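You operate a simulated robot arm through the tools that you are given. There is no shell and no other tool.

The job below is to be done with a simulated two-armed robot. You get a single attempt, and the scene is never put back.

TASK
Stop the green-taped cycler, pull its card and rerun the plate on the program the thick white card names.
Fine: the thick yellow card goes on the loading bench; wait for DONE.

It is judged by the outcome, as a careful person would: the job done as asked, and still so three seconds after it is handed in. It fails if anything else is knocked over, pushed out of place, dropped, spilled or broken.

THE ROBOT
Two 7-joint arms with two-finger parallel grippers on one trunk that stands fixed in place. Base frame: the origin is at the foot of the trunk, x ahead of it, y to its left, z up. Lengths are in m, angles in rad, forces in N, time in s.
The left shoulder is at [0.143, 0.171, 1.136], the right one opposite. With the tool pointing down near the work surface each hand reaches from about 0.44 to 0.94 m from the base axis, measured 20 degrees to its own side. Payload 4.4 kg a hand.
The TCP of each hand is the grasp point between the finger pads, 0.023 m short of the fingertips. In the tool frame z runs along the fingers and y along their closing line. The gripper opens to 0.094 m. The fingers are 0.038 m wide and 0.01 m thick; the gripper's body (0.054 by 0.096 m) begins 0.039 m behind the TCP.
Orientation is that of the tool frame in the base frame, as a unit quaternion [w, x, y, z]. With the fingers straight down and closing along the base's y, the tool's x points along the base's -x, its y along +y and its z along -z.

THE INTERFACE
- The arms move only by the tool servo_tool. It takes "left_commands", "right_commands" or both (then of equal length, played together; a hand with none holds still); each is a list of rows, each an object (a shift or turn left out is 0, a gripper value left out holds the last) with "dp": the shift along the tool's x, y, z in units of 40 mm (1.0 is 40 mm), a list of three; "dr": the turn, a rotation vector about the tool's x, y, z in units of 4 degrees (1.0 is 4 degrees), a list of three; "grip": the closure in counts, from 0 (fully open) to 255 (shut). In form: [{"dp": [tx, ty, tz], "dr": [wx, wy, wz], "grip": grip}, ...]. A call has 1 to 20 rows; each row shifts and turns the commanded pose from where the row before left it, along the tool's axes as they then stand. A call with a number of a shift or a turn outside -1 to 1 is refused whole. Rows are played at 5 a second. More than 0.05 m and 0.15 rad between two rows, or a gripper value outside its range, and nothing of the call is played. A pose out of reach is approached as far as the arm can. The call stops where the force on the tool passes 40 N (or 10 N more than at its start, if that is more) or the arm is blocked; 0.2 s more then pass. The fingers move at their own pace (about 0.072 m/s each) and stop on an object; they squeeze with about 39 N. The grip force told is the motor's: it shows also when the fingers shut on nothing. Time passes only in rows, and 0.2 s behind the last, so rows that do not move let the fingers close. It gives the time, the measured TCP pose, the force on the tool (base axes), the opening and the grip force at its end, in the units of the frame above (readings bear some noise), with the torque about the TCP (base axes, N m) and any sound that the robot's microphone picked up.
- Cameras (640 x 400 px; columns grow to the right, rows downward): "scene" is now at [0.2531, 0.0318, 1.3021]; the picture's right is [0.36, -0.93, 0.00], its down [-0.33, -0.13, -0.94] and it looks along [0.87, 0.34, -0.35] (base axes); focal length 214 px, centre (320, 200). "left" rides on the left gripper at [0.086, -0.016, -0.075] in its tool frame; the picture's right is [0.18, 0.98, 0.00], its down [-0.58, 0.11, -0.81] and it looks along [-0.79, 0.15, 0.59] (tool axes); focal length 243 px, centre (320, 200). "right" rides on the right gripper at [0.086, 0.016, -0.075] in its tool frame; the picture's right is [-0.18, 0.98, 0.00], its down [-0.58, -0.11, -0.81] and it looks along [-0.79, -0.15, 0.59] (tool axes); focal length 243 px, centre (320, 200). There is no depth. A picture from a camera that has moved, and an enlarged one, comes with that camera's place and axes in the base frame and with its lens. The place of the scene camera against the robot may be out by one fixed shift of up to 0.012 m in any direction.
- get_image(camera): a new picture of that camera. The clock stands still meanwhile.
- lift_body(by): moves the trunk up (or, below 0, down) by that many m; the arms and the scene camera ride with it, the base frame stays. It gives what a move gives, with no picture.
- head_to(pan, tilt): turns the head with the scene camera to pan (to the left, within 1.396 rad either way) and tilt (down, from -0.506 to 1.204), counted from straight ahead of the robot (the tilt from the chest, where the trunk bows). It gives what a move gives.
- zoom(camera, box): a new picture of the part [left, top, right, bottom] of that camera's present view, enlarged. The clock stands still meanwhile.
- job_done(): hands the job in; it is judged then, once.

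Places have to be worked out from the pictures, the camera data and where the tool is seen. Open the grippers and draw the arms clear of the work before you hand the job in, unless the task says otherwise.

The tools are called after ">>>" by a JSON object that holds its "op" and its "data". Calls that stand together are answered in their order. servo_tool: Moves the arms, as the interface text tells. Its arguments: {"type":"object","properties":{"left_commands":{"type":"array"},"right_commands":{"type":"array"}},"required":[]} The other tools are called the same way: lift_body (by) moves the trunk up or down; head_to (pan, tilt) turns the head that bears the scene camera; get_image (camera) takes a picture; zoom (camera, box) takes an enlarged picture of a part of a camera's view; job_done () hands the job in.

At the start:

```text
time_s: 0.0
left_tcp_pos: [0.4195, 0.3231, 1.2822]
left_orientation: [0.0, 0.0, 1.0, 0.001]
left_wrist_force: [0.7, -0.1, 0.1]
left_moment: [0.0, 0.03, -0.01]
left_finger_gap: 0.0939
left_grasp_force: 0.0
right_tcp_pos: [0.484, -0.0818, 1.2794]
right_orientation: [0.0, 0.001, 1.0, 0.0]
right_wrist_force: [0.1, 0.6, 0.2]
right_moment: [-0.02, -0.02, 0.01]
right_finger_gap: 0.0938
right_grasp_force: 0.1
trunk travel left (down, up): [-0.151, 0.237]
head pan, tilt (commanded): [0.37, 0.356]
```

scene: 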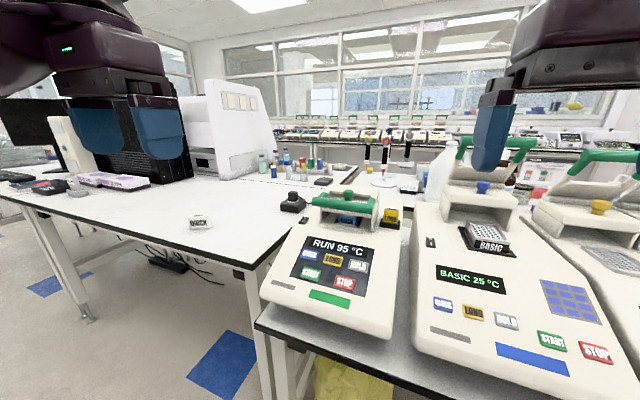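
right: 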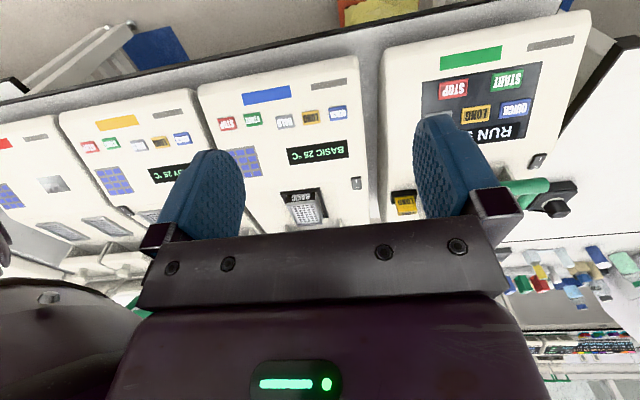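
left: 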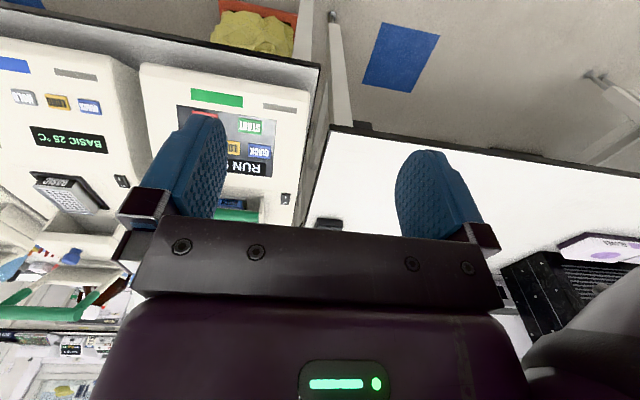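

I'll begin by looking closely at the scene: the green-taped cycler on the left, its display, buttons and cards, and the white card on the bench.

>>> {"op": "zoom", "data": {"camera": "scene", "box": [250, 170, 430, 340]}}

>>> {"op": "zoom", "data": {"camera": "scene", "box": [400, 170, 640, 390]}}

>>> {"op": "zoom", "data": {"camera": "scene", "box": [150, 180, 310, 260]}}

>>> {"op": "zoom", "data": {"camera": "right", "box": [380, 10, 620, 230]}}

```text
2.35 times, centred on (340, 255) of scene
camera zoom: at [0.2531, 0.0318, 1.3021], right [0.36, -0.93, 0.0], down [-0.33, -0.13, -0.94], along [0.87, 0.34, -0.35], focal length 505 px, centre (273, 71)
```

zoom: 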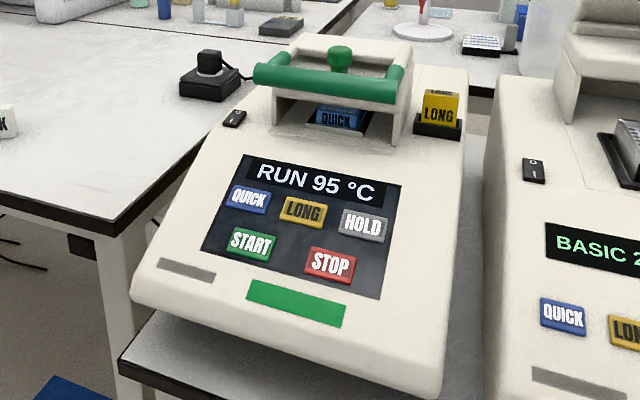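

```text
1.82 times, centred on (520, 280) of scene
camera zoom: at [0.2531, 0.0318, 1.3021], right [0.36, -0.93, 0.0], down [-0.33, -0.13, -0.94], along [0.87, 0.34, -0.35], focal length 390 px, centre (-44, 54)
```

zoom: 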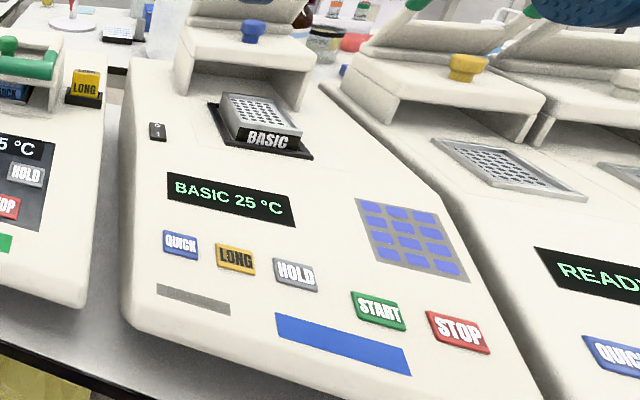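

```text
4.00 times, centred on (230, 220) of scene
camera zoom: at [0.2531, 0.0318, 1.3021], right [0.36, -0.93, 0.0], down [-0.33, -0.13, -0.94], along [0.87, 0.34, -0.35], focal length 858 px, centre (680, 120)
```

zoom: 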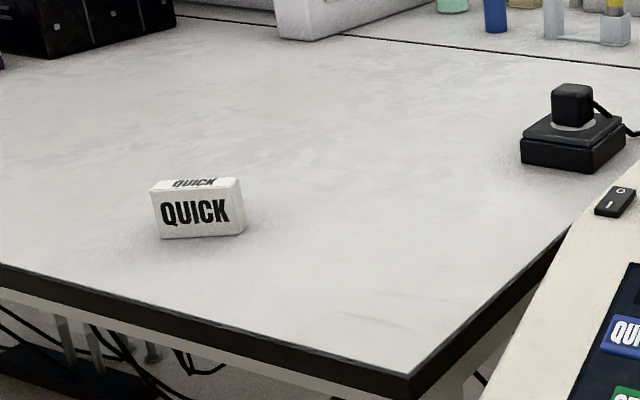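

```text
1.82 times, centred on (500, 120) of right
camera zoom: at [0.3974, -0.0657, 1.3545], right [0.18, 0.98, 0.0], down [0.58, -0.11, 0.81], along [0.79, -0.15, -0.59], focal length 441 px, centre (-7, 346)
```

zoom: 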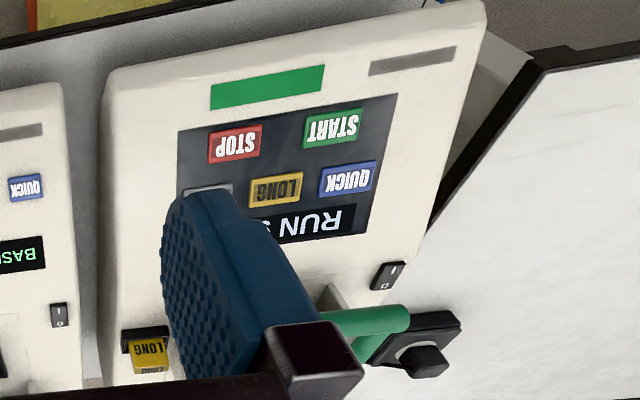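

The green-taped cycler runs at 95 °C with the yellow LONG card in its slot. The white card on the left bench says QUICK. I'll look around for labels that identify the loading bench.

>>> {"op": "head_to", "data": {"pan": 0.9, "tilt": 0.5}}

>>> {"op": "get_image", "data": {"camera": "scene"}}

>>> {"op": "head_to", "data": {"pan": 0.3, "tilt": 0.75}}

>>> {"op": "get_image", "data": {"camera": "scene"}}

>>> {"op": "head_to", "data": {"pan": -0.5, "tilt": 0.5}}

>>> {"op": "get_image", "data": {"camera": "scene"}}

```text
time_s: 0.9
left_tcp_pos: [0.4197, 0.3227, 1.2817]
left_orientation: [-0.001, 0.0, 1.0, 0.001]
left_wrist_force: [-0.1, 0.5, -0.9]
left_moment: [-0.02, -0.03, 0.0]
left_finger_gap: 0.0938
left_grasp_force: 0.1
right_tcp_pos: [0.4844, -0.0831, 1.2788]
right_orientation: [0.0, 0.001, 1.0, 0.0]
right_wrist_force: [-0.2, -0.2, -0.1]
right_moment: [0.0, 0.02, 0.01]
right_finger_gap: 0.0942
right_grasp_force: 0.0
trunk travel left (down, up): [-0.151, 0.237]
head pan, tilt (commanded): [0.901, 0.499]
```

```text
taken
camera scene: at [0.2229, 0.0695, 1.289], right [0.78, -0.62, 0.0], down [-0.3, -0.37, -0.88], along [0.55, 0.69, -0.48], focal length 214 px, centre (320, 200)
```

scene: 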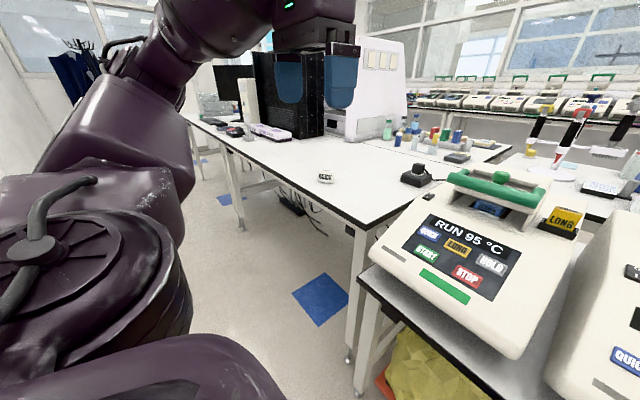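

```text
time_s: 1.9
left_tcp_pos: [0.4204, 0.3226, 1.2822]
left_orientation: [0.0, 0.0, 1.0, 0.001]
left_wrist_force: [-0.1, 0.0, 0.3]
left_moment: [0.02, 0.0, 0.02]
left_finger_gap: 0.0939
left_grasp_force: 0.0
right_tcp_pos: [0.4825, -0.0839, 1.2789]
right_orientation: [0.001, 0.0, 1.0, 0.0]
right_wrist_force: [0.3, -0.4, 0.3]
right_moment: [-0.01, -0.03, -0.02]
right_finger_gap: 0.0939
right_grasp_force: 0.1
trunk travel left (down, up): [-0.151, 0.237]
head pan, tilt (commanded): [0.3, 0.75]
```

```text
taken
camera scene: at [0.2454, 0.0228, 1.2671], right [0.3, -0.95, 0.0], down [-0.65, -0.2, -0.73], along [0.7, 0.22, -0.68], focal length 214 px, centre (320, 200)
```

scene: 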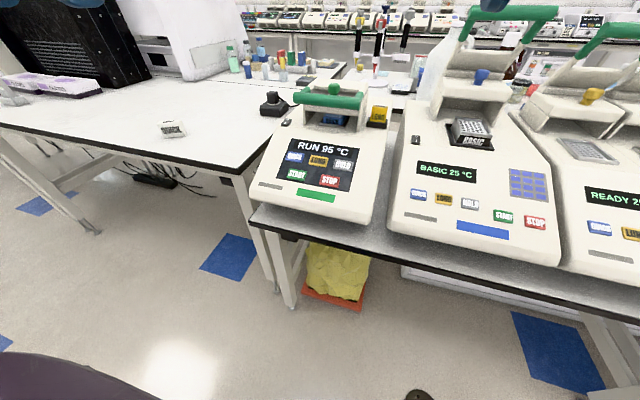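

```text
time_s: 3.1
left_tcp_pos: [0.4192, 0.323, 1.2814]
left_orientation: [-0.001, 0.0, 1.0, 0.001]
left_wrist_force: [0.2, 0.5, -0.2]
left_moment: [-0.02, 0.04, 0.01]
left_finger_gap: 0.0941
left_grasp_force: 0.0
right_tcp_pos: [0.4838, -0.0824, 1.2797]
right_orientation: [0.0, 0.001, 1.0, 0.0]
right_wrist_force: [-0.6, -0.2, 0.5]
right_moment: [0.03, -0.01, 0.02]
right_finger_gap: 0.0941
right_grasp_force: 0.0
trunk travel left (down, up): [-0.151, 0.237]
head pan, tilt (commanded): [-0.499, 0.499]
```

```text
taken
camera scene: at [0.2462, -0.0453, 1.289], right [-0.48, -0.88, 0.0], down [-0.42, 0.23, -0.88], along [0.77, -0.42, -0.48], focal length 214 px, centre (320, 200)
```

scene: 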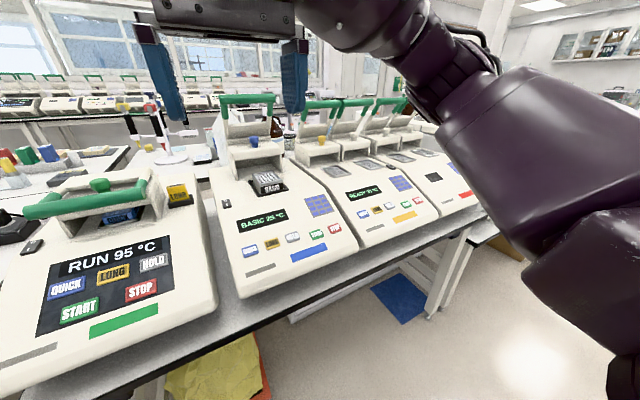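

The left white bench that holds the white card, tubes and tips looks like the loading bench. I'll zoom in on the green-taped cycler's lid, slot and panel.

>>> {"op": "head_to", "data": {"pan": 0.3, "tilt": 0.5}}

>>> {"op": "zoom", "data": {"camera": "scene", "box": [290, 130, 410, 205]}}

>>> {"op": "zoom", "data": {"camera": "scene", "box": [250, 140, 410, 290]}}

>>> {"op": "zoom", "data": {"camera": "scene", "box": [200, 90, 440, 200]}}

```text
time_s: 4.2
left_tcp_pos: [0.4196, 0.3231, 1.2814]
left_orientation: [0.001, 0.0, 1.0, 0.001]
left_wrist_force: [-0.8, 1.1, -0.2]
left_moment: [0.01, 0.01, 0.02]
left_finger_gap: 0.0943
left_grasp_force: 0.1
right_tcp_pos: [0.4834, -0.0845, 1.2801]
right_orientation: [0.0, 0.001, 1.0, 0.001]
right_wrist_force: [0.1, -0.2, 0.0]
right_moment: [0.01, -0.01, -0.01]
right_finger_gap: 0.0941
right_grasp_force: 0.0
trunk travel left (down, up): [-0.151, 0.237]
head pan, tilt (commanded): [0.3, 0.499]
```

```text
5.33 times, centred on (350, 168) of scene
camera zoom: at [0.2532, 0.025, 1.289], right [0.29, -0.96, 0.0], down [-0.46, -0.14, -0.88], along [0.84, 0.26, -0.48], focal length 1144 px, centre (160, 373)
```

zoom: 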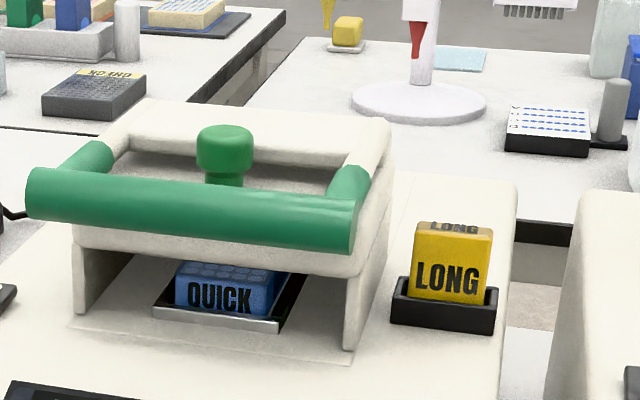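

```text
2.67 times, centred on (330, 215) of scene
camera zoom: at [0.2532, 0.025, 1.289], right [0.29, -0.96, 0.0], down [-0.46, -0.14, -0.88], along [0.84, 0.26, -0.48], focal length 572 px, centre (293, 160)
```

zoom: 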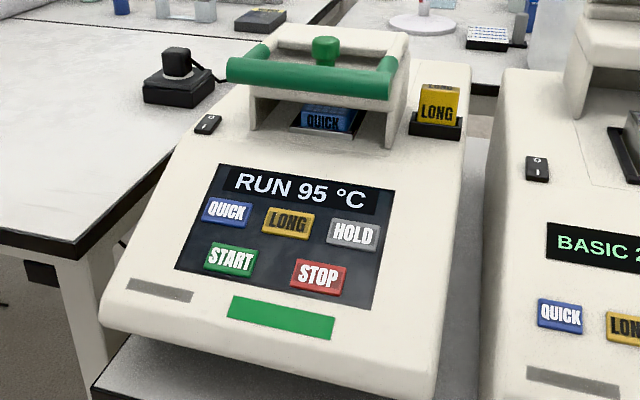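

```text
2.67 times, centred on (320, 145) of scene
camera zoom: at [0.2532, 0.025, 1.289], right [0.29, -0.96, 0.0], down [-0.46, -0.14, -0.88], along [0.84, 0.26, -0.48], focal length 572 px, centre (320, 347)
```

zoom: 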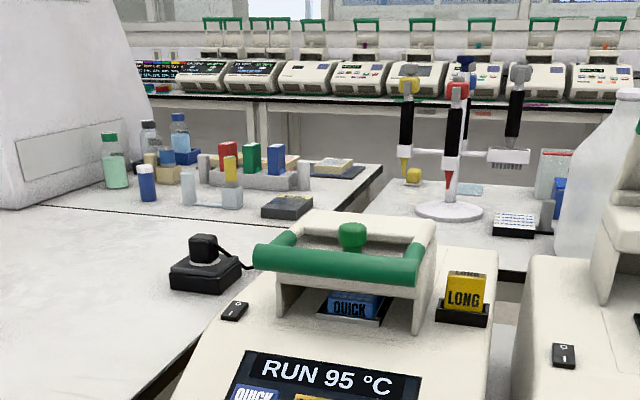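

I've read the layout. The buttons sit near x≈0.68–0.73, z≈0.92–0.95. The yellow card is near (0.88, 0.04, 1.03), and the left bench corner is near (0.65, 0.39, 0.92). Next I'll move the right arm aside and bring the left hand lower, to measure the panel with its camera.

>>> {"op": "servo_tool", "data": {"left_commands": [{"dp": [-0.5, -0.6, 0.5]}, {"dp": [-0.5, -0.6, 0.5]}, {"dp": [-0.5, -0.6, 0.5]}, {"dp": [-0.5, -0.6, 0.5]}, {"dp": [-0.5, -0.6, 0.5]}, {"dp": [0, 0, 0]}], "right_commands": [{"dp": [0, -1, 0]}, {"dp": [0, -1, 0]}, {"dp": [0, -1, 0]}, {"dp": [0, -1, 0]}, {"dp": [0, -1, 0]}, {"dp": [0, -1, 0]}]}}

>>> {"op": "get_image", "data": {"camera": "left"}}

>>> {"op": "get_image", "data": {"camera": "scene"}}

```text
time_s: 5.6
left_tcp_pos: [0.5199, 0.2024, 1.1829]
left_orientation: [0.001, -0.001, 1.0, 0.001]
left_wrist_force: [0.0, -0.1, 1.3]
left_moment: [0.01, 0.0, -0.04]
left_finger_gap: 0.0941
left_grasp_force: 0.1
right_tcp_pos: [0.4813, -0.3257, 1.2814]
right_orientation: [0.002, 0.0, 1.0, 0.0]
right_wrist_force: [1.1, -0.4, -0.3]
right_moment: [0.01, 0.0, 0.01]
right_finger_gap: 0.094
right_grasp_force: 0.1
trunk travel left (down, up): [-0.151, 0.237]
head pan, tilt (commanded): [0.3, 0.499]
```

```text
taken
camera left: at [0.4325, 0.185, 1.2577], right [-0.19, 0.98, 0.0], down [0.58, 0.11, 0.81], along [0.79, 0.15, -0.59], focal length 243 px, centre (320, 200)
```

left: 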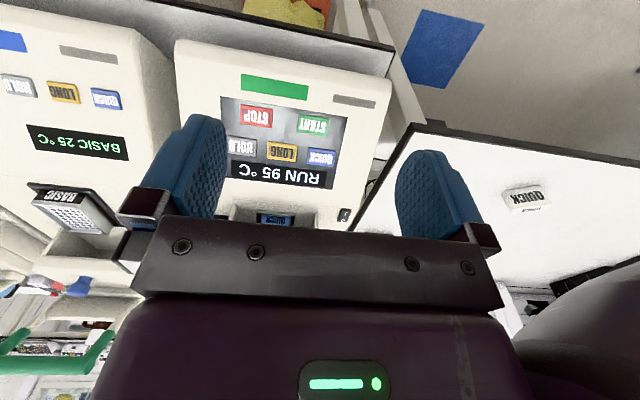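

```text
taken
camera scene: at [0.2517, 0.0247, 1.2897], right [0.3, -0.96, 0.0], down [-0.46, -0.14, -0.88], along [0.84, 0.26, -0.48], focal length 214 px, centre (320, 200)
```

scene: 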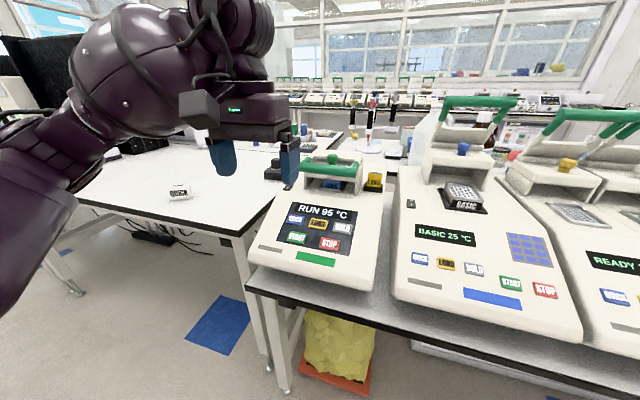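

The panel is clear in the left camera. I'll take zooms from here, then a second viewpoint, to triangulate using the hand camera alone.

>>> {"op": "zoom", "data": {"camera": "left", "box": [170, 40, 400, 240]}}

>>> {"op": "servo_tool", "data": {"left_commands": [{"dp": [0.3, 0.6, 0.6]}, {"dp": [0.3, 0.6, 0.6]}, {"dp": [0.3, 0.6, 0.6]}, {"dp": [0, 0, 0]}]}}

>>> {"op": "zoom", "data": {"camera": "left", "box": [100, 0, 400, 240]}}

>>> {"op": "get_image", "data": {"camera": "left"}}

```text
2.00 times, centred on (285, 140) of left
camera zoom: at [0.4325, 0.185, 1.2577], right [-0.19, 0.98, 0.0], down [0.58, 0.11, 0.81], along [0.79, 0.15, -0.59], focal length 485 px, centre (390, 320)
```

zoom: 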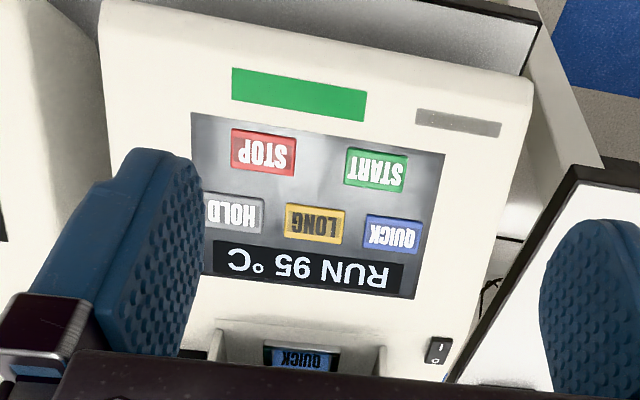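

```text
time_s: 6.6
left_tcp_pos: [0.4833, 0.2746, 1.1087]
left_orientation: [0.0, 0.0, 1.0, 0.001]
left_wrist_force: [-0.4, 1.1, -0.2]
left_moment: [0.0, 0.0, 0.02]
left_finger_gap: 0.0941
left_grasp_force: 0.0
right_tcp_pos: [0.4843, -0.3231, 1.2801]
right_orientation: [0.0, 0.001, 1.0, 0.001]
right_wrist_force: [-0.3, 0.2, 0.2]
right_moment: [-0.01, -0.03, 0.01]
right_finger_gap: 0.0941
right_grasp_force: 0.1
trunk travel left (down, up): [-0.151, 0.237]
head pan, tilt (commanded): [0.3, 0.499]
```

```text
1.67 times, centred on (250, 120) of left
camera zoom: at [0.3975, 0.2587, 1.184], right [-0.18, 0.98, 0.0], down [0.58, 0.11, 0.81], along [0.79, 0.15, -0.59], focal length 404 px, centre (437, 333)
```

zoom: 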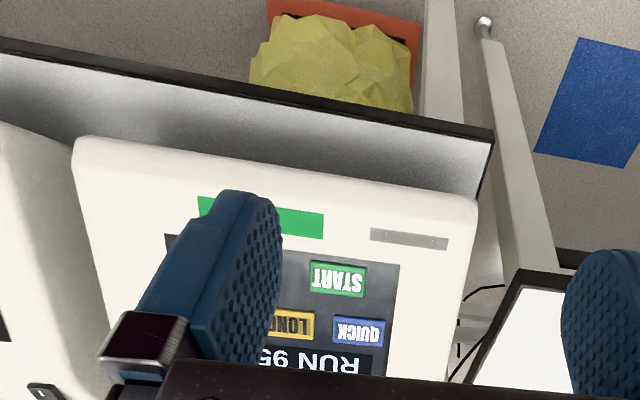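

```text
taken
camera left: at [0.3975, 0.2587, 1.184], right [-0.18, 0.98, 0.0], down [0.58, 0.11, 0.81], along [0.79, 0.15, -0.59], focal length 243 px, centre (320, 200)
```

left: 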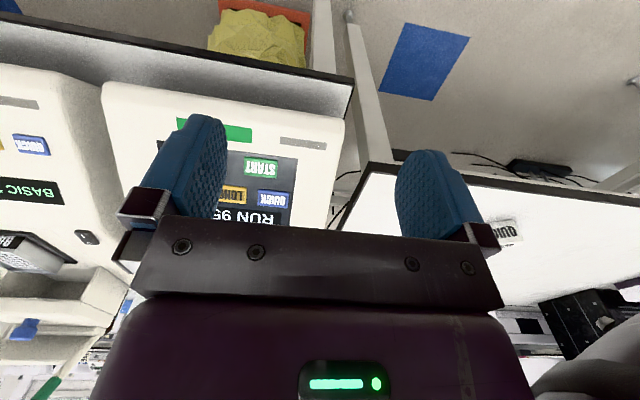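

The panel is a plane sloping about 18°. STOP is near (0.672, 0.132, 0.933), START near (0.670, 0.220, 0.934) and QUICK near (0.722, 0.242, 0.950). I'll turn the left gripper 90° about its axis so its closed tips lie across the buttons, and close it.

>>> {"op": "servo_tool", "data": {"left_commands": [{"dr": [0, 0, -1], "grip": 255}, {"dr": [0, 0, -1]}, {"dr": [0, 0, -1]}, {"dr": [0, 0, -1]}, {"dr": [0, 0, -1]}, {"dr": [0, 0, -1]}, {"dr": [0, 0, -1]}, {"dr": [0, 0, -1]}, {"dr": [0, 0, -1]}, {"dr": [0, 0, -1]}, {"dr": [0, 0, -1]}, {"dr": [0, 0, -1]}, {"dr": [0, 0, -1]}, {"dr": [0, 0, -1]}, {"dr": [0, 0, -1]}, {"dr": [0, 0, -1]}, {"dr": [0, 0, -1]}, {"dr": [0, 0, -1]}, {"dr": [0, 0, -1]}, {"dr": [0, 0, -1]}]}}

>>> {"op": "get_image", "data": {"camera": "scene"}}

```text
time_s: 10.8
left_tcp_pos: [0.4848, 0.2753, 1.1102]
left_orientation: [0.0, -0.643, 0.766, 0.001]
left_wrist_force: [-0.8, -0.1, -0.1]
left_moment: [0.01, 0.02, 0.02]
left_finger_gap: 0.0
left_grasp_force: 39.4
right_tcp_pos: [0.4832, -0.325, 1.2792]
right_orientation: [0.0, 0.001, 1.0, 0.0]
right_wrist_force: [0.5, 0.6, 0.0]
right_moment: [0.0, 0.0, 0.02]
right_finger_gap: 0.094
right_grasp_force: 0.0
trunk travel left (down, up): [-0.151, 0.237]
head pan, tilt (commanded): [0.3, 0.499]
```

```text
taken
camera scene: at [0.2532, 0.0251, 1.289], right [0.3, -0.96, 0.0], down [-0.46, -0.14, -0.88], along [0.84, 0.26, -0.48], focal length 214 px, centre (320, 200)
```

scene: 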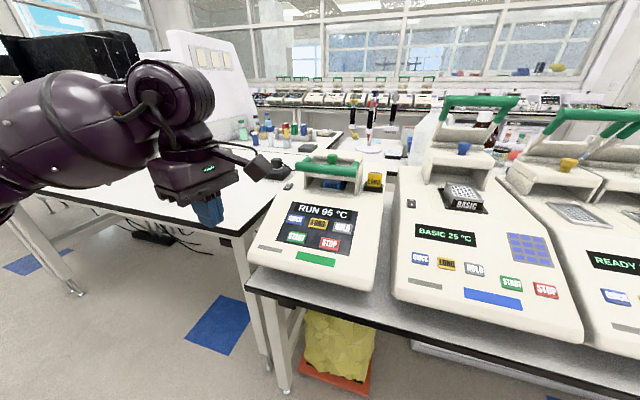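

The gripper turned cleanly. I'll finish the last 10°, tilt 18° to match the panel normal, and move to about 5 cm above STOP.

>>> {"op": "servo_tool", "data": {"left_commands": [{"dr": [0, 0, -1]}, {"dr": [0, 0, -1]}, {"dr": [0, 0, -0.5]}, {"dr": [1, 0, 0]}, {"dr": [1, 0, 0]}, {"dr": [1, 0, 0]}, {"dr": [1, 0, 0]}, {"dr": [0.5, 0, 0]}, {"dp": [0.45, -0.39, 0.45]}, {"dp": [0.45, -0.39, 0.45]}, {"dp": [0.45, -0.39, 0.45]}, {"dp": [0.45, -0.39, 0.45]}, {"dp": [0.45, -0.39, 0.45]}, {"dp": [0.45, -0.39, 0.45]}, {"dp": [0.45, -0.39, 0.45]}, {"dp": [0.45, -0.39, 0.45]}, {"dp": [0, 0, 0]}]}}

>>> {"op": "get_image", "data": {"camera": "left"}}

>>> {"op": "get_image", "data": {"camera": "scene"}}

```text
time_s: 14.4
left_tcp_pos: [0.645, 0.1299, 1.0109]
left_orientation: [0.112, -0.698, 0.699, -0.111]
left_wrist_force: [0.0, 0.3, -0.5]
left_moment: [-0.01, -0.01, 0.0]
left_finger_gap: 0.0
left_grasp_force: 39.3
right_tcp_pos: [0.4835, -0.3229, 1.2805]
right_orientation: [0.001, 0.0, 1.0, -0.001]
right_wrist_force: [0.8, -0.2, -0.8]
right_moment: [-0.03, 0.02, 0.0]
right_finger_gap: 0.094
right_grasp_force: 0.1
trunk travel left (down, up): [-0.151, 0.237]
head pan, tilt (commanded): [0.3, 0.499]
```

```text
taken
camera left: at [0.6392, 0.044, 1.0875], right [-0.93, -0.18, -0.31], down [-0.35, 0.58, 0.73], along [0.04, 0.79, -0.61], focal length 243 px, centre (320, 200)
```

left: 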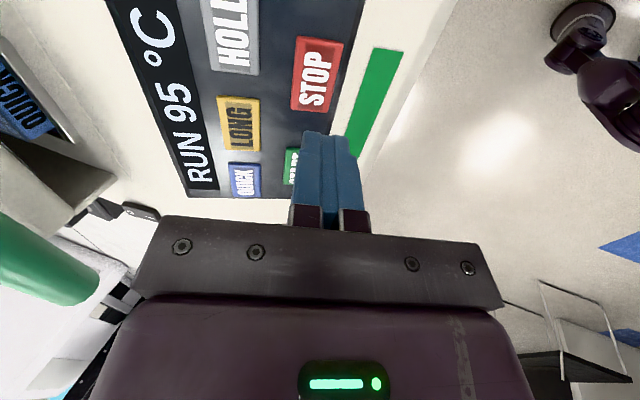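

```text
taken
camera scene: at [0.2528, 0.0251, 1.2892], right [0.3, -0.96, 0.0], down [-0.46, -0.14, -0.88], along [0.84, 0.26, -0.48], focal length 214 px, centre (320, 200)
```

scene: 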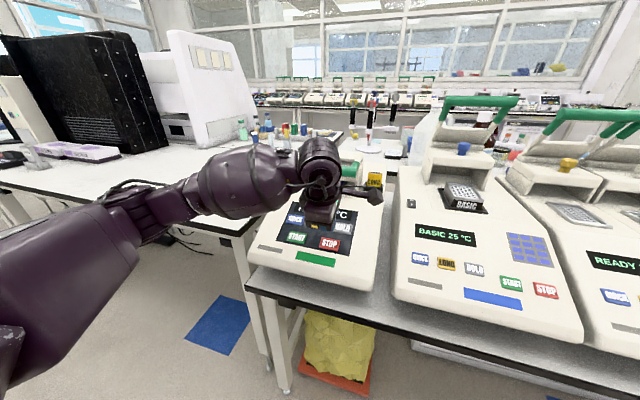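

STOP lies straight along the tool axis, about 7 cm ahead of the fingertips. I'll close in along the tool axis, then look.

>>> {"op": "servo_tool", "data": {"left_commands": [{"dp": [0, -0.05, 0.5]}, {"dp": [0, 0, 0.5]}, {"dp": [0, 0, 0.4]}, {"dp": [0, 0, 0]}]}}

>>> {"op": "get_image", "data": {"camera": "left"}}

>>> {"op": "zoom", "data": {"camera": "scene", "box": [250, 170, 410, 270]}}

```text
time_s: 15.4
left_tcp_pos: [0.6652, 0.1314, 0.9576]
left_orientation: [-0.111, 0.699, -0.698, 0.11]
left_wrist_force: [0.0, 0.3, -0.1]
left_moment: [0.01, 0.0, 0.01]
left_finger_gap: 0.0004
left_grasp_force: 39.2
right_tcp_pos: [0.482, -0.3235, 1.281]
right_orientation: [0.0, 0.002, 1.0, 0.0]
right_wrist_force: [0.0, 0.8, -0.2]
right_moment: [0.02, 0.01, 0.01]
right_finger_gap: 0.0939
right_grasp_force: 0.0
trunk travel left (down, up): [-0.151, 0.237]
head pan, tilt (commanded): [0.3, 0.499]
```

```text
taken
camera left: at [0.6585, 0.0442, 1.0343], right [-0.93, -0.18, -0.3], down [-0.35, 0.58, 0.73], along [0.04, 0.79, -0.61], focal length 243 px, centre (320, 200)
```

left: 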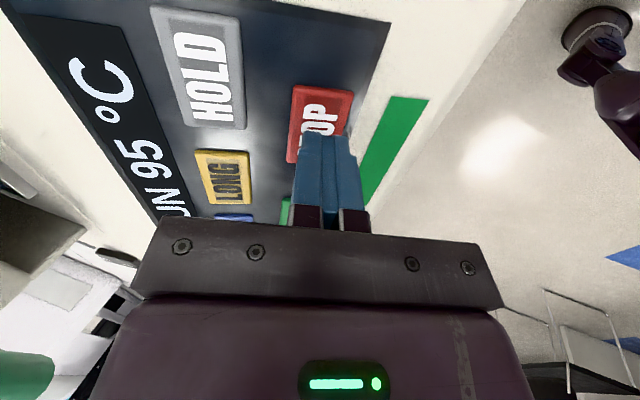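

```text
4.00 times, centred on (330, 220) of scene
camera zoom: at [0.253, 0.0251, 1.2891], right [0.3, -0.96, 0.0], down [-0.46, -0.14, -0.88], along [0.84, 0.26, -0.48], focal length 858 px, centre (280, 120)
```

zoom: 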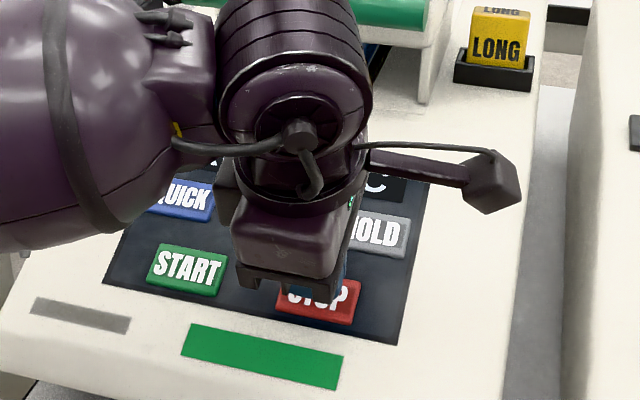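

The tip is centred on STOP with about 1.5 cm left to go. I'll step down gently in small increments and watch force and sound.

>>> {"op": "servo_tool", "data": {"left_commands": [{"dp": [0, 0, 0.1]}, {"dp": [0, 0, 0.1]}, {"dp": [0, 0, 0.1]}]}}

>>> {"op": "get_image", "data": {"camera": "left"}}

```text
time_s: 16.2
left_tcp_pos: [0.6698, 0.1314, 0.9474]
left_orientation: [0.112, -0.698, 0.699, -0.11]
left_wrist_force: [0.0, 0.2, 2.0]
left_moment: [0.0, -0.04, 0.01]
left_finger_gap: 0.0
left_grasp_force: 38.9
right_tcp_pos: [0.483, -0.3234, 1.2806]
right_orientation: [0.0, 0.001, 1.0, 0.0]
right_wrist_force: [-0.1, -0.2, -0.5]
right_moment: [0.0, -0.03, 0.01]
right_finger_gap: 0.094
right_grasp_force: 0.0
trunk travel left (down, up): [-0.151, 0.237]
head pan, tilt (commanded): [0.3, 0.499]
heard: click
```

```text
taken
camera left: at [0.6626, 0.0443, 1.0234], right [-0.93, -0.18, -0.3], down [-0.35, 0.58, 0.73], along [0.04, 0.79, -0.61], focal length 243 px, centre (320, 200)
```

left: 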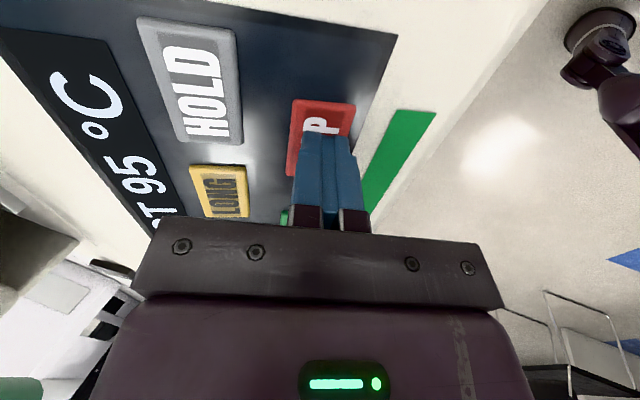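

A click was heard with only 2 N, and the display changed. I'll back off along the tool axis and read the display.

>>> {"op": "servo_tool", "data": {"left_commands": [{"dp": [0, 0, -0.5]}, {"dp": [0, 0, -0.8]}, {"dp": [0, 0, -0.8]}, {"dp": [-0.8, 0, 0]}, {"dp": [-0.8, 0, 0]}, {"dp": [-0.8, 0.5, 0]}]}}

>>> {"op": "zoom", "data": {"camera": "scene", "box": [250, 140, 410, 270]}}

>>> {"op": "get_image", "data": {"camera": "left"}}

```text
time_s: 17.6
left_tcp_pos: [0.6233, 0.2271, 1.0217]
left_orientation: [-0.111, 0.698, -0.698, 0.112]
left_wrist_force: [0.5, 0.6, 0.3]
left_moment: [0.0, -0.02, 0.04]
left_finger_gap: 0.0002
left_grasp_force: 38.5
right_tcp_pos: [0.4819, -0.3241, 1.2805]
right_orientation: [0.001, 0.001, 1.0, 0.0]
right_wrist_force: [0.1, 0.4, 0.5]
right_moment: [0.05, -0.03, -0.01]
right_finger_gap: 0.094
right_grasp_force: 0.2
trunk travel left (down, up): [-0.151, 0.237]
head pan, tilt (commanded): [0.3, 0.499]
```

```text
3.08 times, centred on (330, 205) of scene
camera zoom: at [0.2525, 0.0255, 1.2893], right [0.3, -0.96, 0.0], down [-0.46, -0.14, -0.88], along [0.84, 0.26, -0.48], focal length 660 px, centre (289, 185)
```

zoom: 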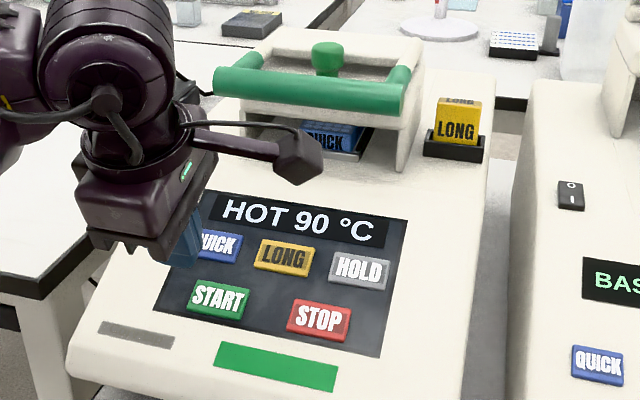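

```text
taken
camera left: at [0.6167, 0.1408, 1.0968], right [-0.93, -0.18, -0.3], down [-0.35, 0.58, 0.73], along [0.04, 0.79, -0.61], focal length 243 px, centre (320, 200)
```

left: 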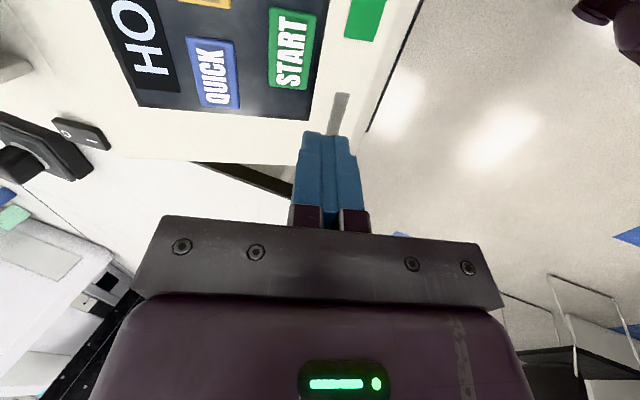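

The display now reads HOT 90 °C, so it stopped and is cooling. Next I'll raise the left hand high over the lid and move it above the yellow card, opening the gripper on the way, to view the card.

>>> {"op": "servo_tool", "data": {"left_commands": [{"dp": [0, -0.232, -0.713]}, {"dp": [0, -0.232, -0.713]}, {"dp": [0, -0.232, -0.713]}, {"dp": [0, -0.232, -0.713]}, {"dp": [0, -0.232, -0.713]}, {"dp": [0, -0.232, -0.713]}, {"dp": [0.575, -0.68, 0.229]}, {"dp": [0.575, -0.68, 0.229]}, {"dp": [0.575, -0.68, 0.229]}, {"dp": [0.575, -0.68, 0.229]}, {"dp": [0.575, -0.68, 0.229]}, {"dp": [0.575, -0.68, 0.229]}, {"dp": [0.575, -0.68, 0.229], "grip": 0}, {"dp": [0.575, -0.68, 0.229]}, {"dp": [0, 0, 0]}]}}

>>> {"op": "get_image", "data": {"camera": "left"}}

>>> {"op": "get_image", "data": {"camera": "scene"}}

```text
time_s: 20.8
left_tcp_pos: [0.8541, 0.0435, 1.1969]
left_orientation: [0.112, -0.698, 0.699, -0.111]
left_wrist_force: [-0.4, -0.4, 0.6]
left_moment: [0.02, 0.03, 0.04]
left_finger_gap: 0.0939
left_grasp_force: 0.0
right_tcp_pos: [0.4834, -0.3231, 1.2803]
right_orientation: [0.0, 0.0, 1.0, 0.0]
right_wrist_force: [0.0, 0.1, -0.6]
right_moment: [0.0, 0.02, 0.0]
right_finger_gap: 0.0942
right_grasp_force: 0.0
trunk travel left (down, up): [-0.151, 0.237]
head pan, tilt (commanded): [0.3, 0.499]
```

```text
taken
camera left: at [0.8477, -0.0435, 1.273], right [-0.93, -0.18, -0.31], down [-0.35, 0.58, 0.73], along [0.04, 0.79, -0.61], focal length 243 px, centre (320, 200)
```

left: 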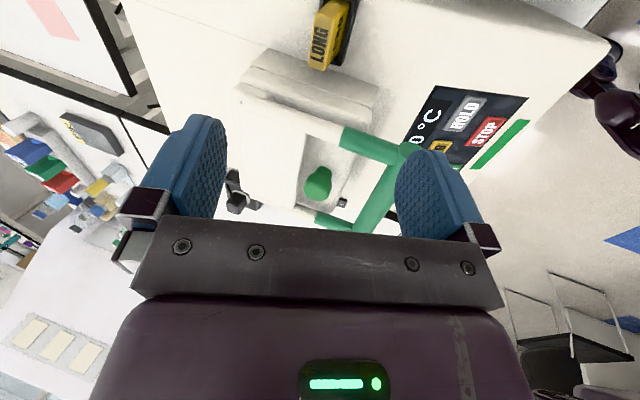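

```text
taken
camera scene: at [0.253, 0.0256, 1.2891], right [0.3, -0.96, 0.0], down [-0.46, -0.14, -0.88], along [0.84, 0.26, -0.48], focal length 214 px, centre (320, 200)
```

scene: 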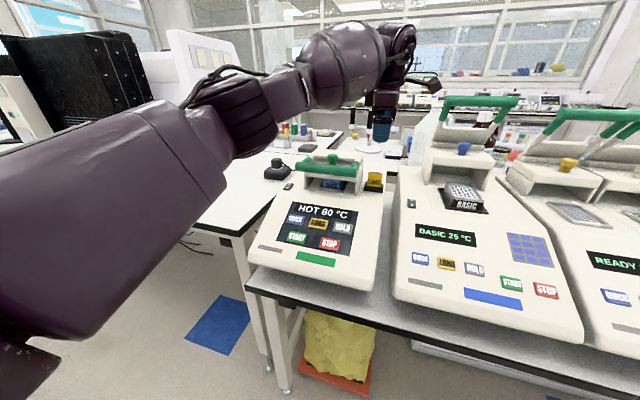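

It reads HOT 80 °C and is cooling steadily. I'll zoom on the card from this viewpoint.

>>> {"op": "zoom", "data": {"camera": "left", "box": [230, 0, 430, 125]}}

>>> {"op": "zoom", "data": {"camera": "scene", "box": [290, 140, 410, 215]}}

```text
3.20 times, centred on (330, 62) of left
camera zoom: at [0.8477, -0.0435, 1.273], right [-0.93, -0.18, -0.31], down [-0.35, 0.58, 0.73], along [0.04, 0.79, -0.61], focal length 776 px, centre (288, 640)
```

zoom: 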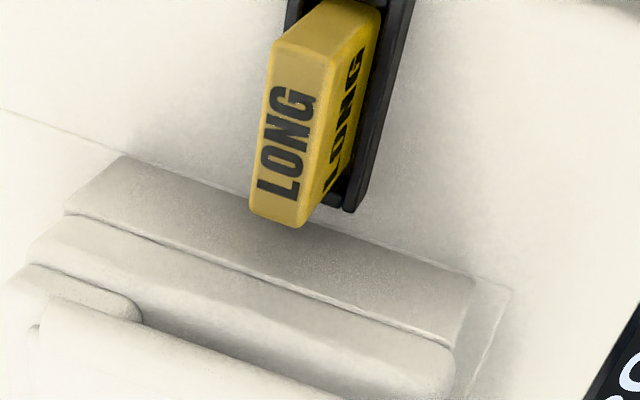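

```text
5.33 times, centred on (350, 178) of scene
camera zoom: at [0.253, 0.0256, 1.2891], right [0.3, -0.96, 0.0], down [-0.46, -0.14, -0.88], along [0.84, 0.26, -0.48], focal length 1144 px, centre (160, 320)
```

zoom: 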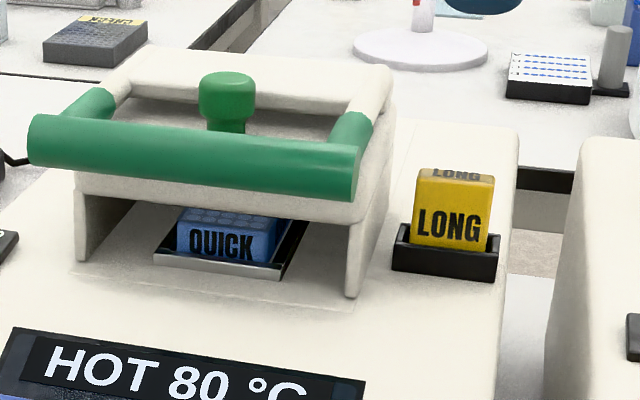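

From above, the card top is near (0.904, 0.046), z≈1.04, and about 16 mm thick. I can't yet tell whether it stands vertical or square to the sloped deck. I'll bring the right hand's camera round for a side view without going near anything.

>>> {"op": "servo_tool", "data": {"right_commands": [{"dp": [-0.63, 0.51, 0.29]}, {"dp": [-0.63, 0.51, 0.29]}, {"dp": [-0.63, 0.51, 0.29]}, {"dp": [-0.63, 0.51, 0.29]}, {"dp": [-0.63, 0.51, 0.29]}, {"dp": [-0.63, 0.51, 0.29]}, {"dp": [-0.63, 0.51, 0.29]}]}}

>>> {"op": "servo_tool", "data": {"right_commands": [{"dr": [0, 0, -1]}, {"dr": [0, 0, -1]}, {"dr": [0, 0, -1]}, {"dr": [0, 0, -1]}, {"dr": [0, 0, -1]}, {"dr": [0, 0, -1]}, {"dr": [0, 0, -1]}, {"dr": [0, 0, -1]}, {"dr": [0, 0, -1]}, {"dr": [0, 0, -1]}, {"dr": [0, 0, -1]}, {"dr": [0, 0, -1]}, {"dr": [0, 0, -1]}, {"dr": [0, 0, -1]}, {"dr": [0, -1, 0]}, {"dr": [0, -1, 0]}, {"dr": [0, -1, 0]}, {"dr": [0, 0, 0]}]}}

>>> {"op": "get_image", "data": {"camera": "right"}}

>>> {"op": "get_image", "data": {"camera": "scene"}}

```text
time_s: 22.4
left_tcp_pos: [0.8561, 0.0443, 1.1942]
left_orientation: [0.11, -0.698, 0.699, -0.11]
left_wrist_force: [0.1, 0.5, 0.5]
left_moment: [-0.01, -0.01, -0.01]
left_finger_gap: 0.094
left_grasp_force: 0.1
right_tcp_pos: [0.6614, -0.1805, 1.1955]
right_orientation: [0.0, 0.001, 1.0, 0.0]
right_wrist_force: [0.9, 0.3, 0.2]
right_moment: [0.01, -0.01, -0.01]
right_finger_gap: 0.0938
right_grasp_force: 0.0
trunk travel left (down, up): [-0.151, 0.237]
head pan, tilt (commanded): [0.3, 0.499]
```

```text
time_s: 26.2
left_tcp_pos: [0.8552, 0.0437, 1.196]
left_orientation: [0.111, -0.698, 0.699, -0.11]
left_wrist_force: [-0.2, 0.4, 0.6]
left_moment: [0.03, -0.02, 0.03]
left_finger_gap: 0.0936
left_grasp_force: 0.1
right_tcp_pos: [0.6514, -0.1755, 1.1968]
right_orientation: [0.094, -0.465, 0.879, 0.05]
right_wrist_force: [0.1, 0.9, -1.2]
right_moment: [0.03, 0.02, -0.03]
right_finger_gap: 0.0942
right_grasp_force: 0.0
right hand out of reach, approached as far as the arm can: row 14
trunk travel left (down, up): [-0.151, 0.237]
head pan, tilt (commanded): [0.3, 0.499]
```

```text
taken
camera right: at [0.5825, -0.2484, 1.2527], right [-0.71, 0.7, 0.04], down [0.31, 0.27, 0.91], along [0.63, 0.66, -0.41], focal length 243 px, centre (320, 200)
```

right: 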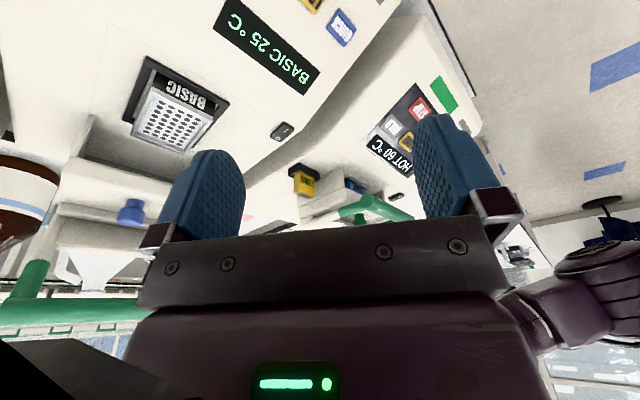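

```text
taken
camera scene: at [0.2531, 0.0252, 1.2891], right [0.3, -0.96, 0.0], down [-0.46, -0.14, -0.88], along [0.84, 0.26, -0.48], focal length 214 px, centre (320, 200)
```

scene: 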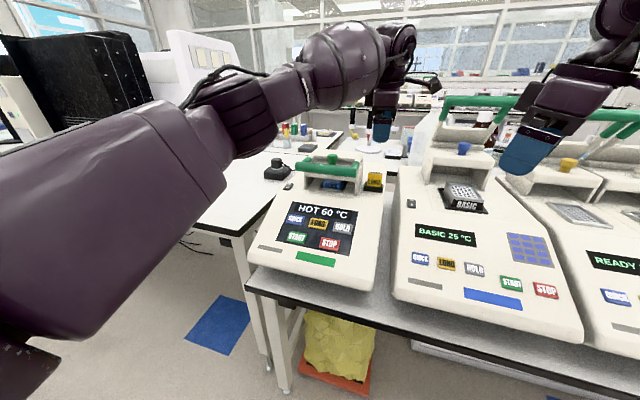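

The side view works: the card shows between the right fingers. I'll zoom on it.

>>> {"op": "zoom", "data": {"camera": "right", "box": [255, 140, 415, 240]}}

>>> {"op": "zoom", "data": {"camera": "right", "box": [270, 145, 350, 220]}}

```text
4.00 times, centred on (335, 190) of right
camera zoom: at [0.5825, -0.2484, 1.2527], right [-0.71, 0.7, 0.04], down [0.31, 0.27, 0.91], along [0.63, 0.66, -0.41], focal length 970 px, centre (260, 240)
```

zoom: 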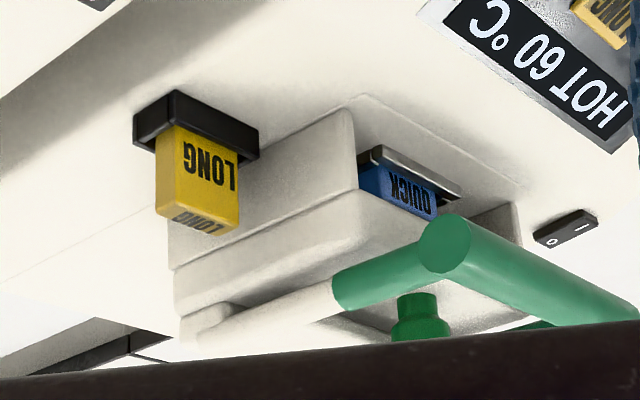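

```text
5.33 times, centred on (310, 182) of right
camera zoom: at [0.5825, -0.2484, 1.2527], right [-0.71, 0.7, 0.04], down [0.31, 0.27, 0.91], along [0.63, 0.66, -0.41], focal length 1294 px, centre (373, 293)
```

zoom: 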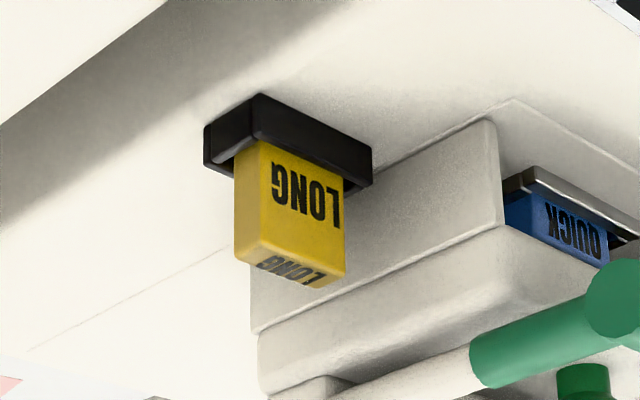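

The side view shows the card standing essentially vertical in its slot, so I want a vertical tool closing along x. It sits near the reach limit, so I'll raise the trunk to get the left shoulder into a better position.

>>> {"op": "lift_body", "data": {"by": 0.14}}

>>> {"op": "servo_tool", "data": {"left_commands": [{"dr": [-1, 0, 0], "dp": [0, 0, 0.3]}, {"dr": [-1, 0, 0], "dp": [0, 0, 0.3]}, {"dr": [-1, 0, 0], "dp": [0, 0, 0.3]}, {"dr": [-1, 0, 0], "dp": [0, 0, 0.3]}, {"dr": [-0.5, 0, 0], "dp": [0, 0, 0.3]}, {"dp": [0, 0, 0.6]}, {"dp": [0, 0, 0.6]}, {"dp": [0, 0, 0.6]}, {"dp": [0, 0, 0]}]}}

>>> {"op": "get_image", "data": {"camera": "scene"}}

>>> {"op": "get_image", "data": {"camera": "left"}}

```text
time_s: 27.9
left_tcp_pos: [0.7858, 0.0428, 1.4739]
left_orientation: [-0.175, 0.685, -0.685, 0.175]
left_wrist_force: [0.6, -0.2, -0.2]
left_moment: [0.03, 0.02, 0.0]
left_finger_gap: 0.0941
left_grasp_force: 0.0
right_tcp_pos: [0.5279, -0.1761, 1.4997]
right_orientation: [0.231, -0.468, 0.852, -0.026]
right_wrist_force: [0.7, -0.6, -0.7]
right_moment: [0.01, 0.0, 0.0]
right_finger_gap: 0.0938
right_grasp_force: 0.2
trunk travel left (down, up): [-0.291, 0.097]
head pan, tilt (commanded): [0.3, 0.499]
```

```text
time_s: 29.9
left_tcp_pos: [0.7764, 0.056, 1.3342]
left_orientation: [-0.067, 0.704, -0.704, 0.065]
left_wrist_force: [0.0, 0.2, 1.0]
left_moment: [-0.01, 0.0, -0.03]
left_finger_gap: 0.0941
left_grasp_force: 0.2
left hand out of reach, approached as far as the arm can: row 1, 2, 3, 4, 5
right_tcp_pos: [0.5239, -0.1752, 1.5024]
right_orientation: [0.232, -0.467, 0.853, -0.026]
right_wrist_force: [-0.1, 0.2, -0.2]
right_moment: [-0.02, -0.01, 0.02]
right_finger_gap: 0.0939
right_grasp_force: 0.1
trunk travel left (down, up): [-0.291, 0.097]
head pan, tilt (commanded): [0.3, 0.499]
```

```text
taken
camera scene: at [0.1444, 0.0246, 1.4419], right [0.3, -0.96, 0.0], down [-0.46, -0.14, -0.88], along [0.84, 0.26, -0.48], focal length 214 px, centre (320, 200)
```

scene: 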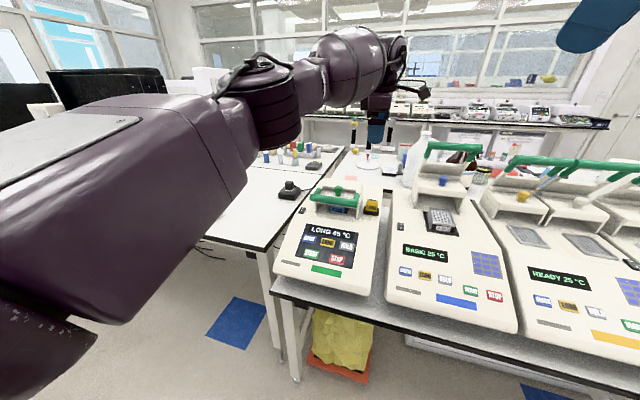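

```text
taken
camera left: at [0.7788, -0.0306, 1.41], right [-0.97, -0.18, -0.18], down [-0.26, 0.58, 0.77], along [-0.04, 0.79, -0.61], focal length 243 px, centre (320, 200)
```

left: 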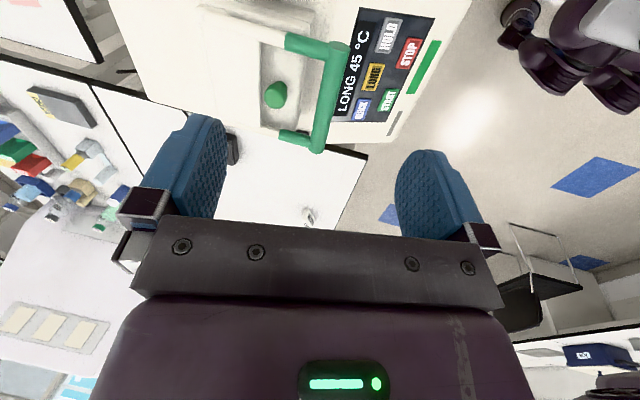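

Raising the trunk also straightens it, so the shoulders move back. The opposite, lowering it, should bring them forward. The cycler has cooled and shows LONG 45 °C. I'll pull both hands back and up to a safe place before lowering the trunk.

>>> {"op": "servo_tool", "data": {"left_commands": [{"dp": [-0.44, 0.636, -0.505]}, {"dp": [-0.44, 0.636, -0.505]}, {"dp": [-0.44, 0.636, -0.505]}, {"dp": [-0.44, 0.636, -0.505]}, {"dp": [-0.44, 0.636, -0.505]}, {"dp": [-0.44, 0.636, -0.505]}, {"dp": [-0.44, 0.636, -0.505]}, {"dp": [-0.44, 0.636, -0.505]}, {"dp": [-0.44, 0.636, -0.505]}, {"dp": [-0.44, 0.636, -0.505]}, {"dp": [-0.44, 0.636, -0.505]}], "right_commands": [{"dp": [0.4364, 0, -0.182]}, {"dp": [0.4364, 0, -0.182]}, {"dp": [0.4364, 0, -0.182]}, {"dp": [0.4364, 0, -0.182]}, {"dp": [0.4364, 0, -0.182]}, {"dp": [0.4364, 0, -0.182]}, {"dp": [0.4364, 0, -0.182]}, {"dp": [0.4364, 0, -0.182]}, {"dp": [0.4364, 0, -0.182]}, {"dp": [0.4364, 0, -0.182]}, {"dp": [0.4364, 0, -0.182]}]}}

>>> {"op": "get_image", "data": {"camera": "scene"}}

```text
time_s: 32.3
left_tcp_pos: [0.4584, 0.2502, 1.4996]
left_orientation: [-0.067, 0.704, -0.704, 0.066]
left_wrist_force: [-1.6, 0.4, 0.5]
left_moment: [-0.01, -0.04, 0.01]
left_finger_gap: 0.094
left_grasp_force: 0.1
right_tcp_pos: [0.3774, -0.3088, 1.4928]
right_orientation: [0.233, -0.466, 0.853, -0.027]
right_wrist_force: [-1.4, 0.0, -0.4]
right_moment: [-0.03, 0.01, 0.05]
right_finger_gap: 0.0941
right_grasp_force: 0.0
right hand out of reach, approached as far as the arm can: row 4, 5, 6, 7, 8, 9, 10, 11
trunk travel left (down, up): [-0.291, 0.097]
head pan, tilt (commanded): [0.3, 0.499]
```

```text
taken
camera scene: at [0.143, 0.0252, 1.4421], right [0.3, -0.96, 0.0], down [-0.46, -0.14, -0.88], along [0.84, 0.26, -0.48], focal length 214 px, centre (320, 200)
```

scene: 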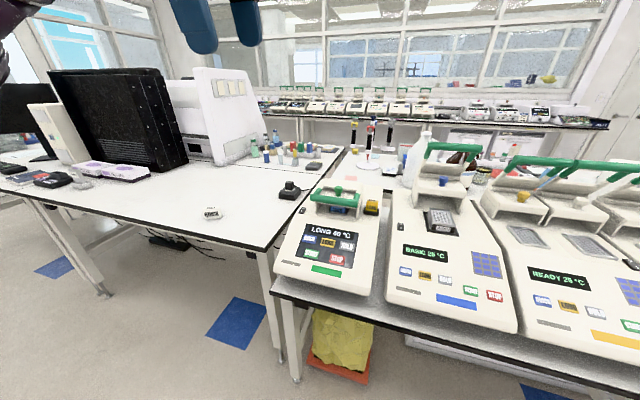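

Both hands are clear. I'll lower the trunk in stages, back to the start height first, and check.

>>> {"op": "lift_body", "data": {"by": -0.14}}

>>> {"op": "get_image", "data": {"camera": "scene"}}

```text
time_s: 34.0
left_tcp_pos: [0.4587, 0.2496, 1.3611]
left_orientation: [-0.067, 0.704, -0.704, 0.066]
left_wrist_force: [-0.4, 0.4, 0.7]
left_moment: [0.03, -0.03, 0.0]
left_finger_gap: 0.094
left_grasp_force: 0.1
right_tcp_pos: [0.3789, -0.3089, 1.3533]
right_orientation: [0.233, -0.468, 0.852, -0.027]
right_wrist_force: [0.0, 0.9, 0.9]
right_moment: [-0.01, -0.05, -0.01]
right_finger_gap: 0.0939
right_grasp_force: 0.1
trunk travel left (down, up): [-0.151, 0.237]
head pan, tilt (commanded): [0.3, 0.499]
```

```text
taken
camera scene: at [0.2516, 0.0251, 1.2897], right [0.3, -0.96, 0.0], down [-0.46, -0.14, -0.88], along [0.84, 0.26, -0.48], focal length 214 px, centre (320, 200)
```

scene: 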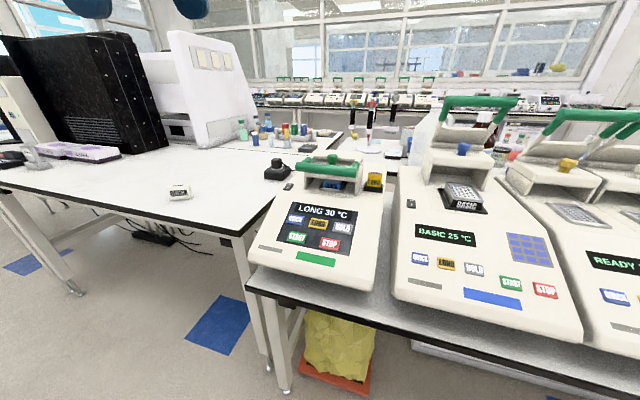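

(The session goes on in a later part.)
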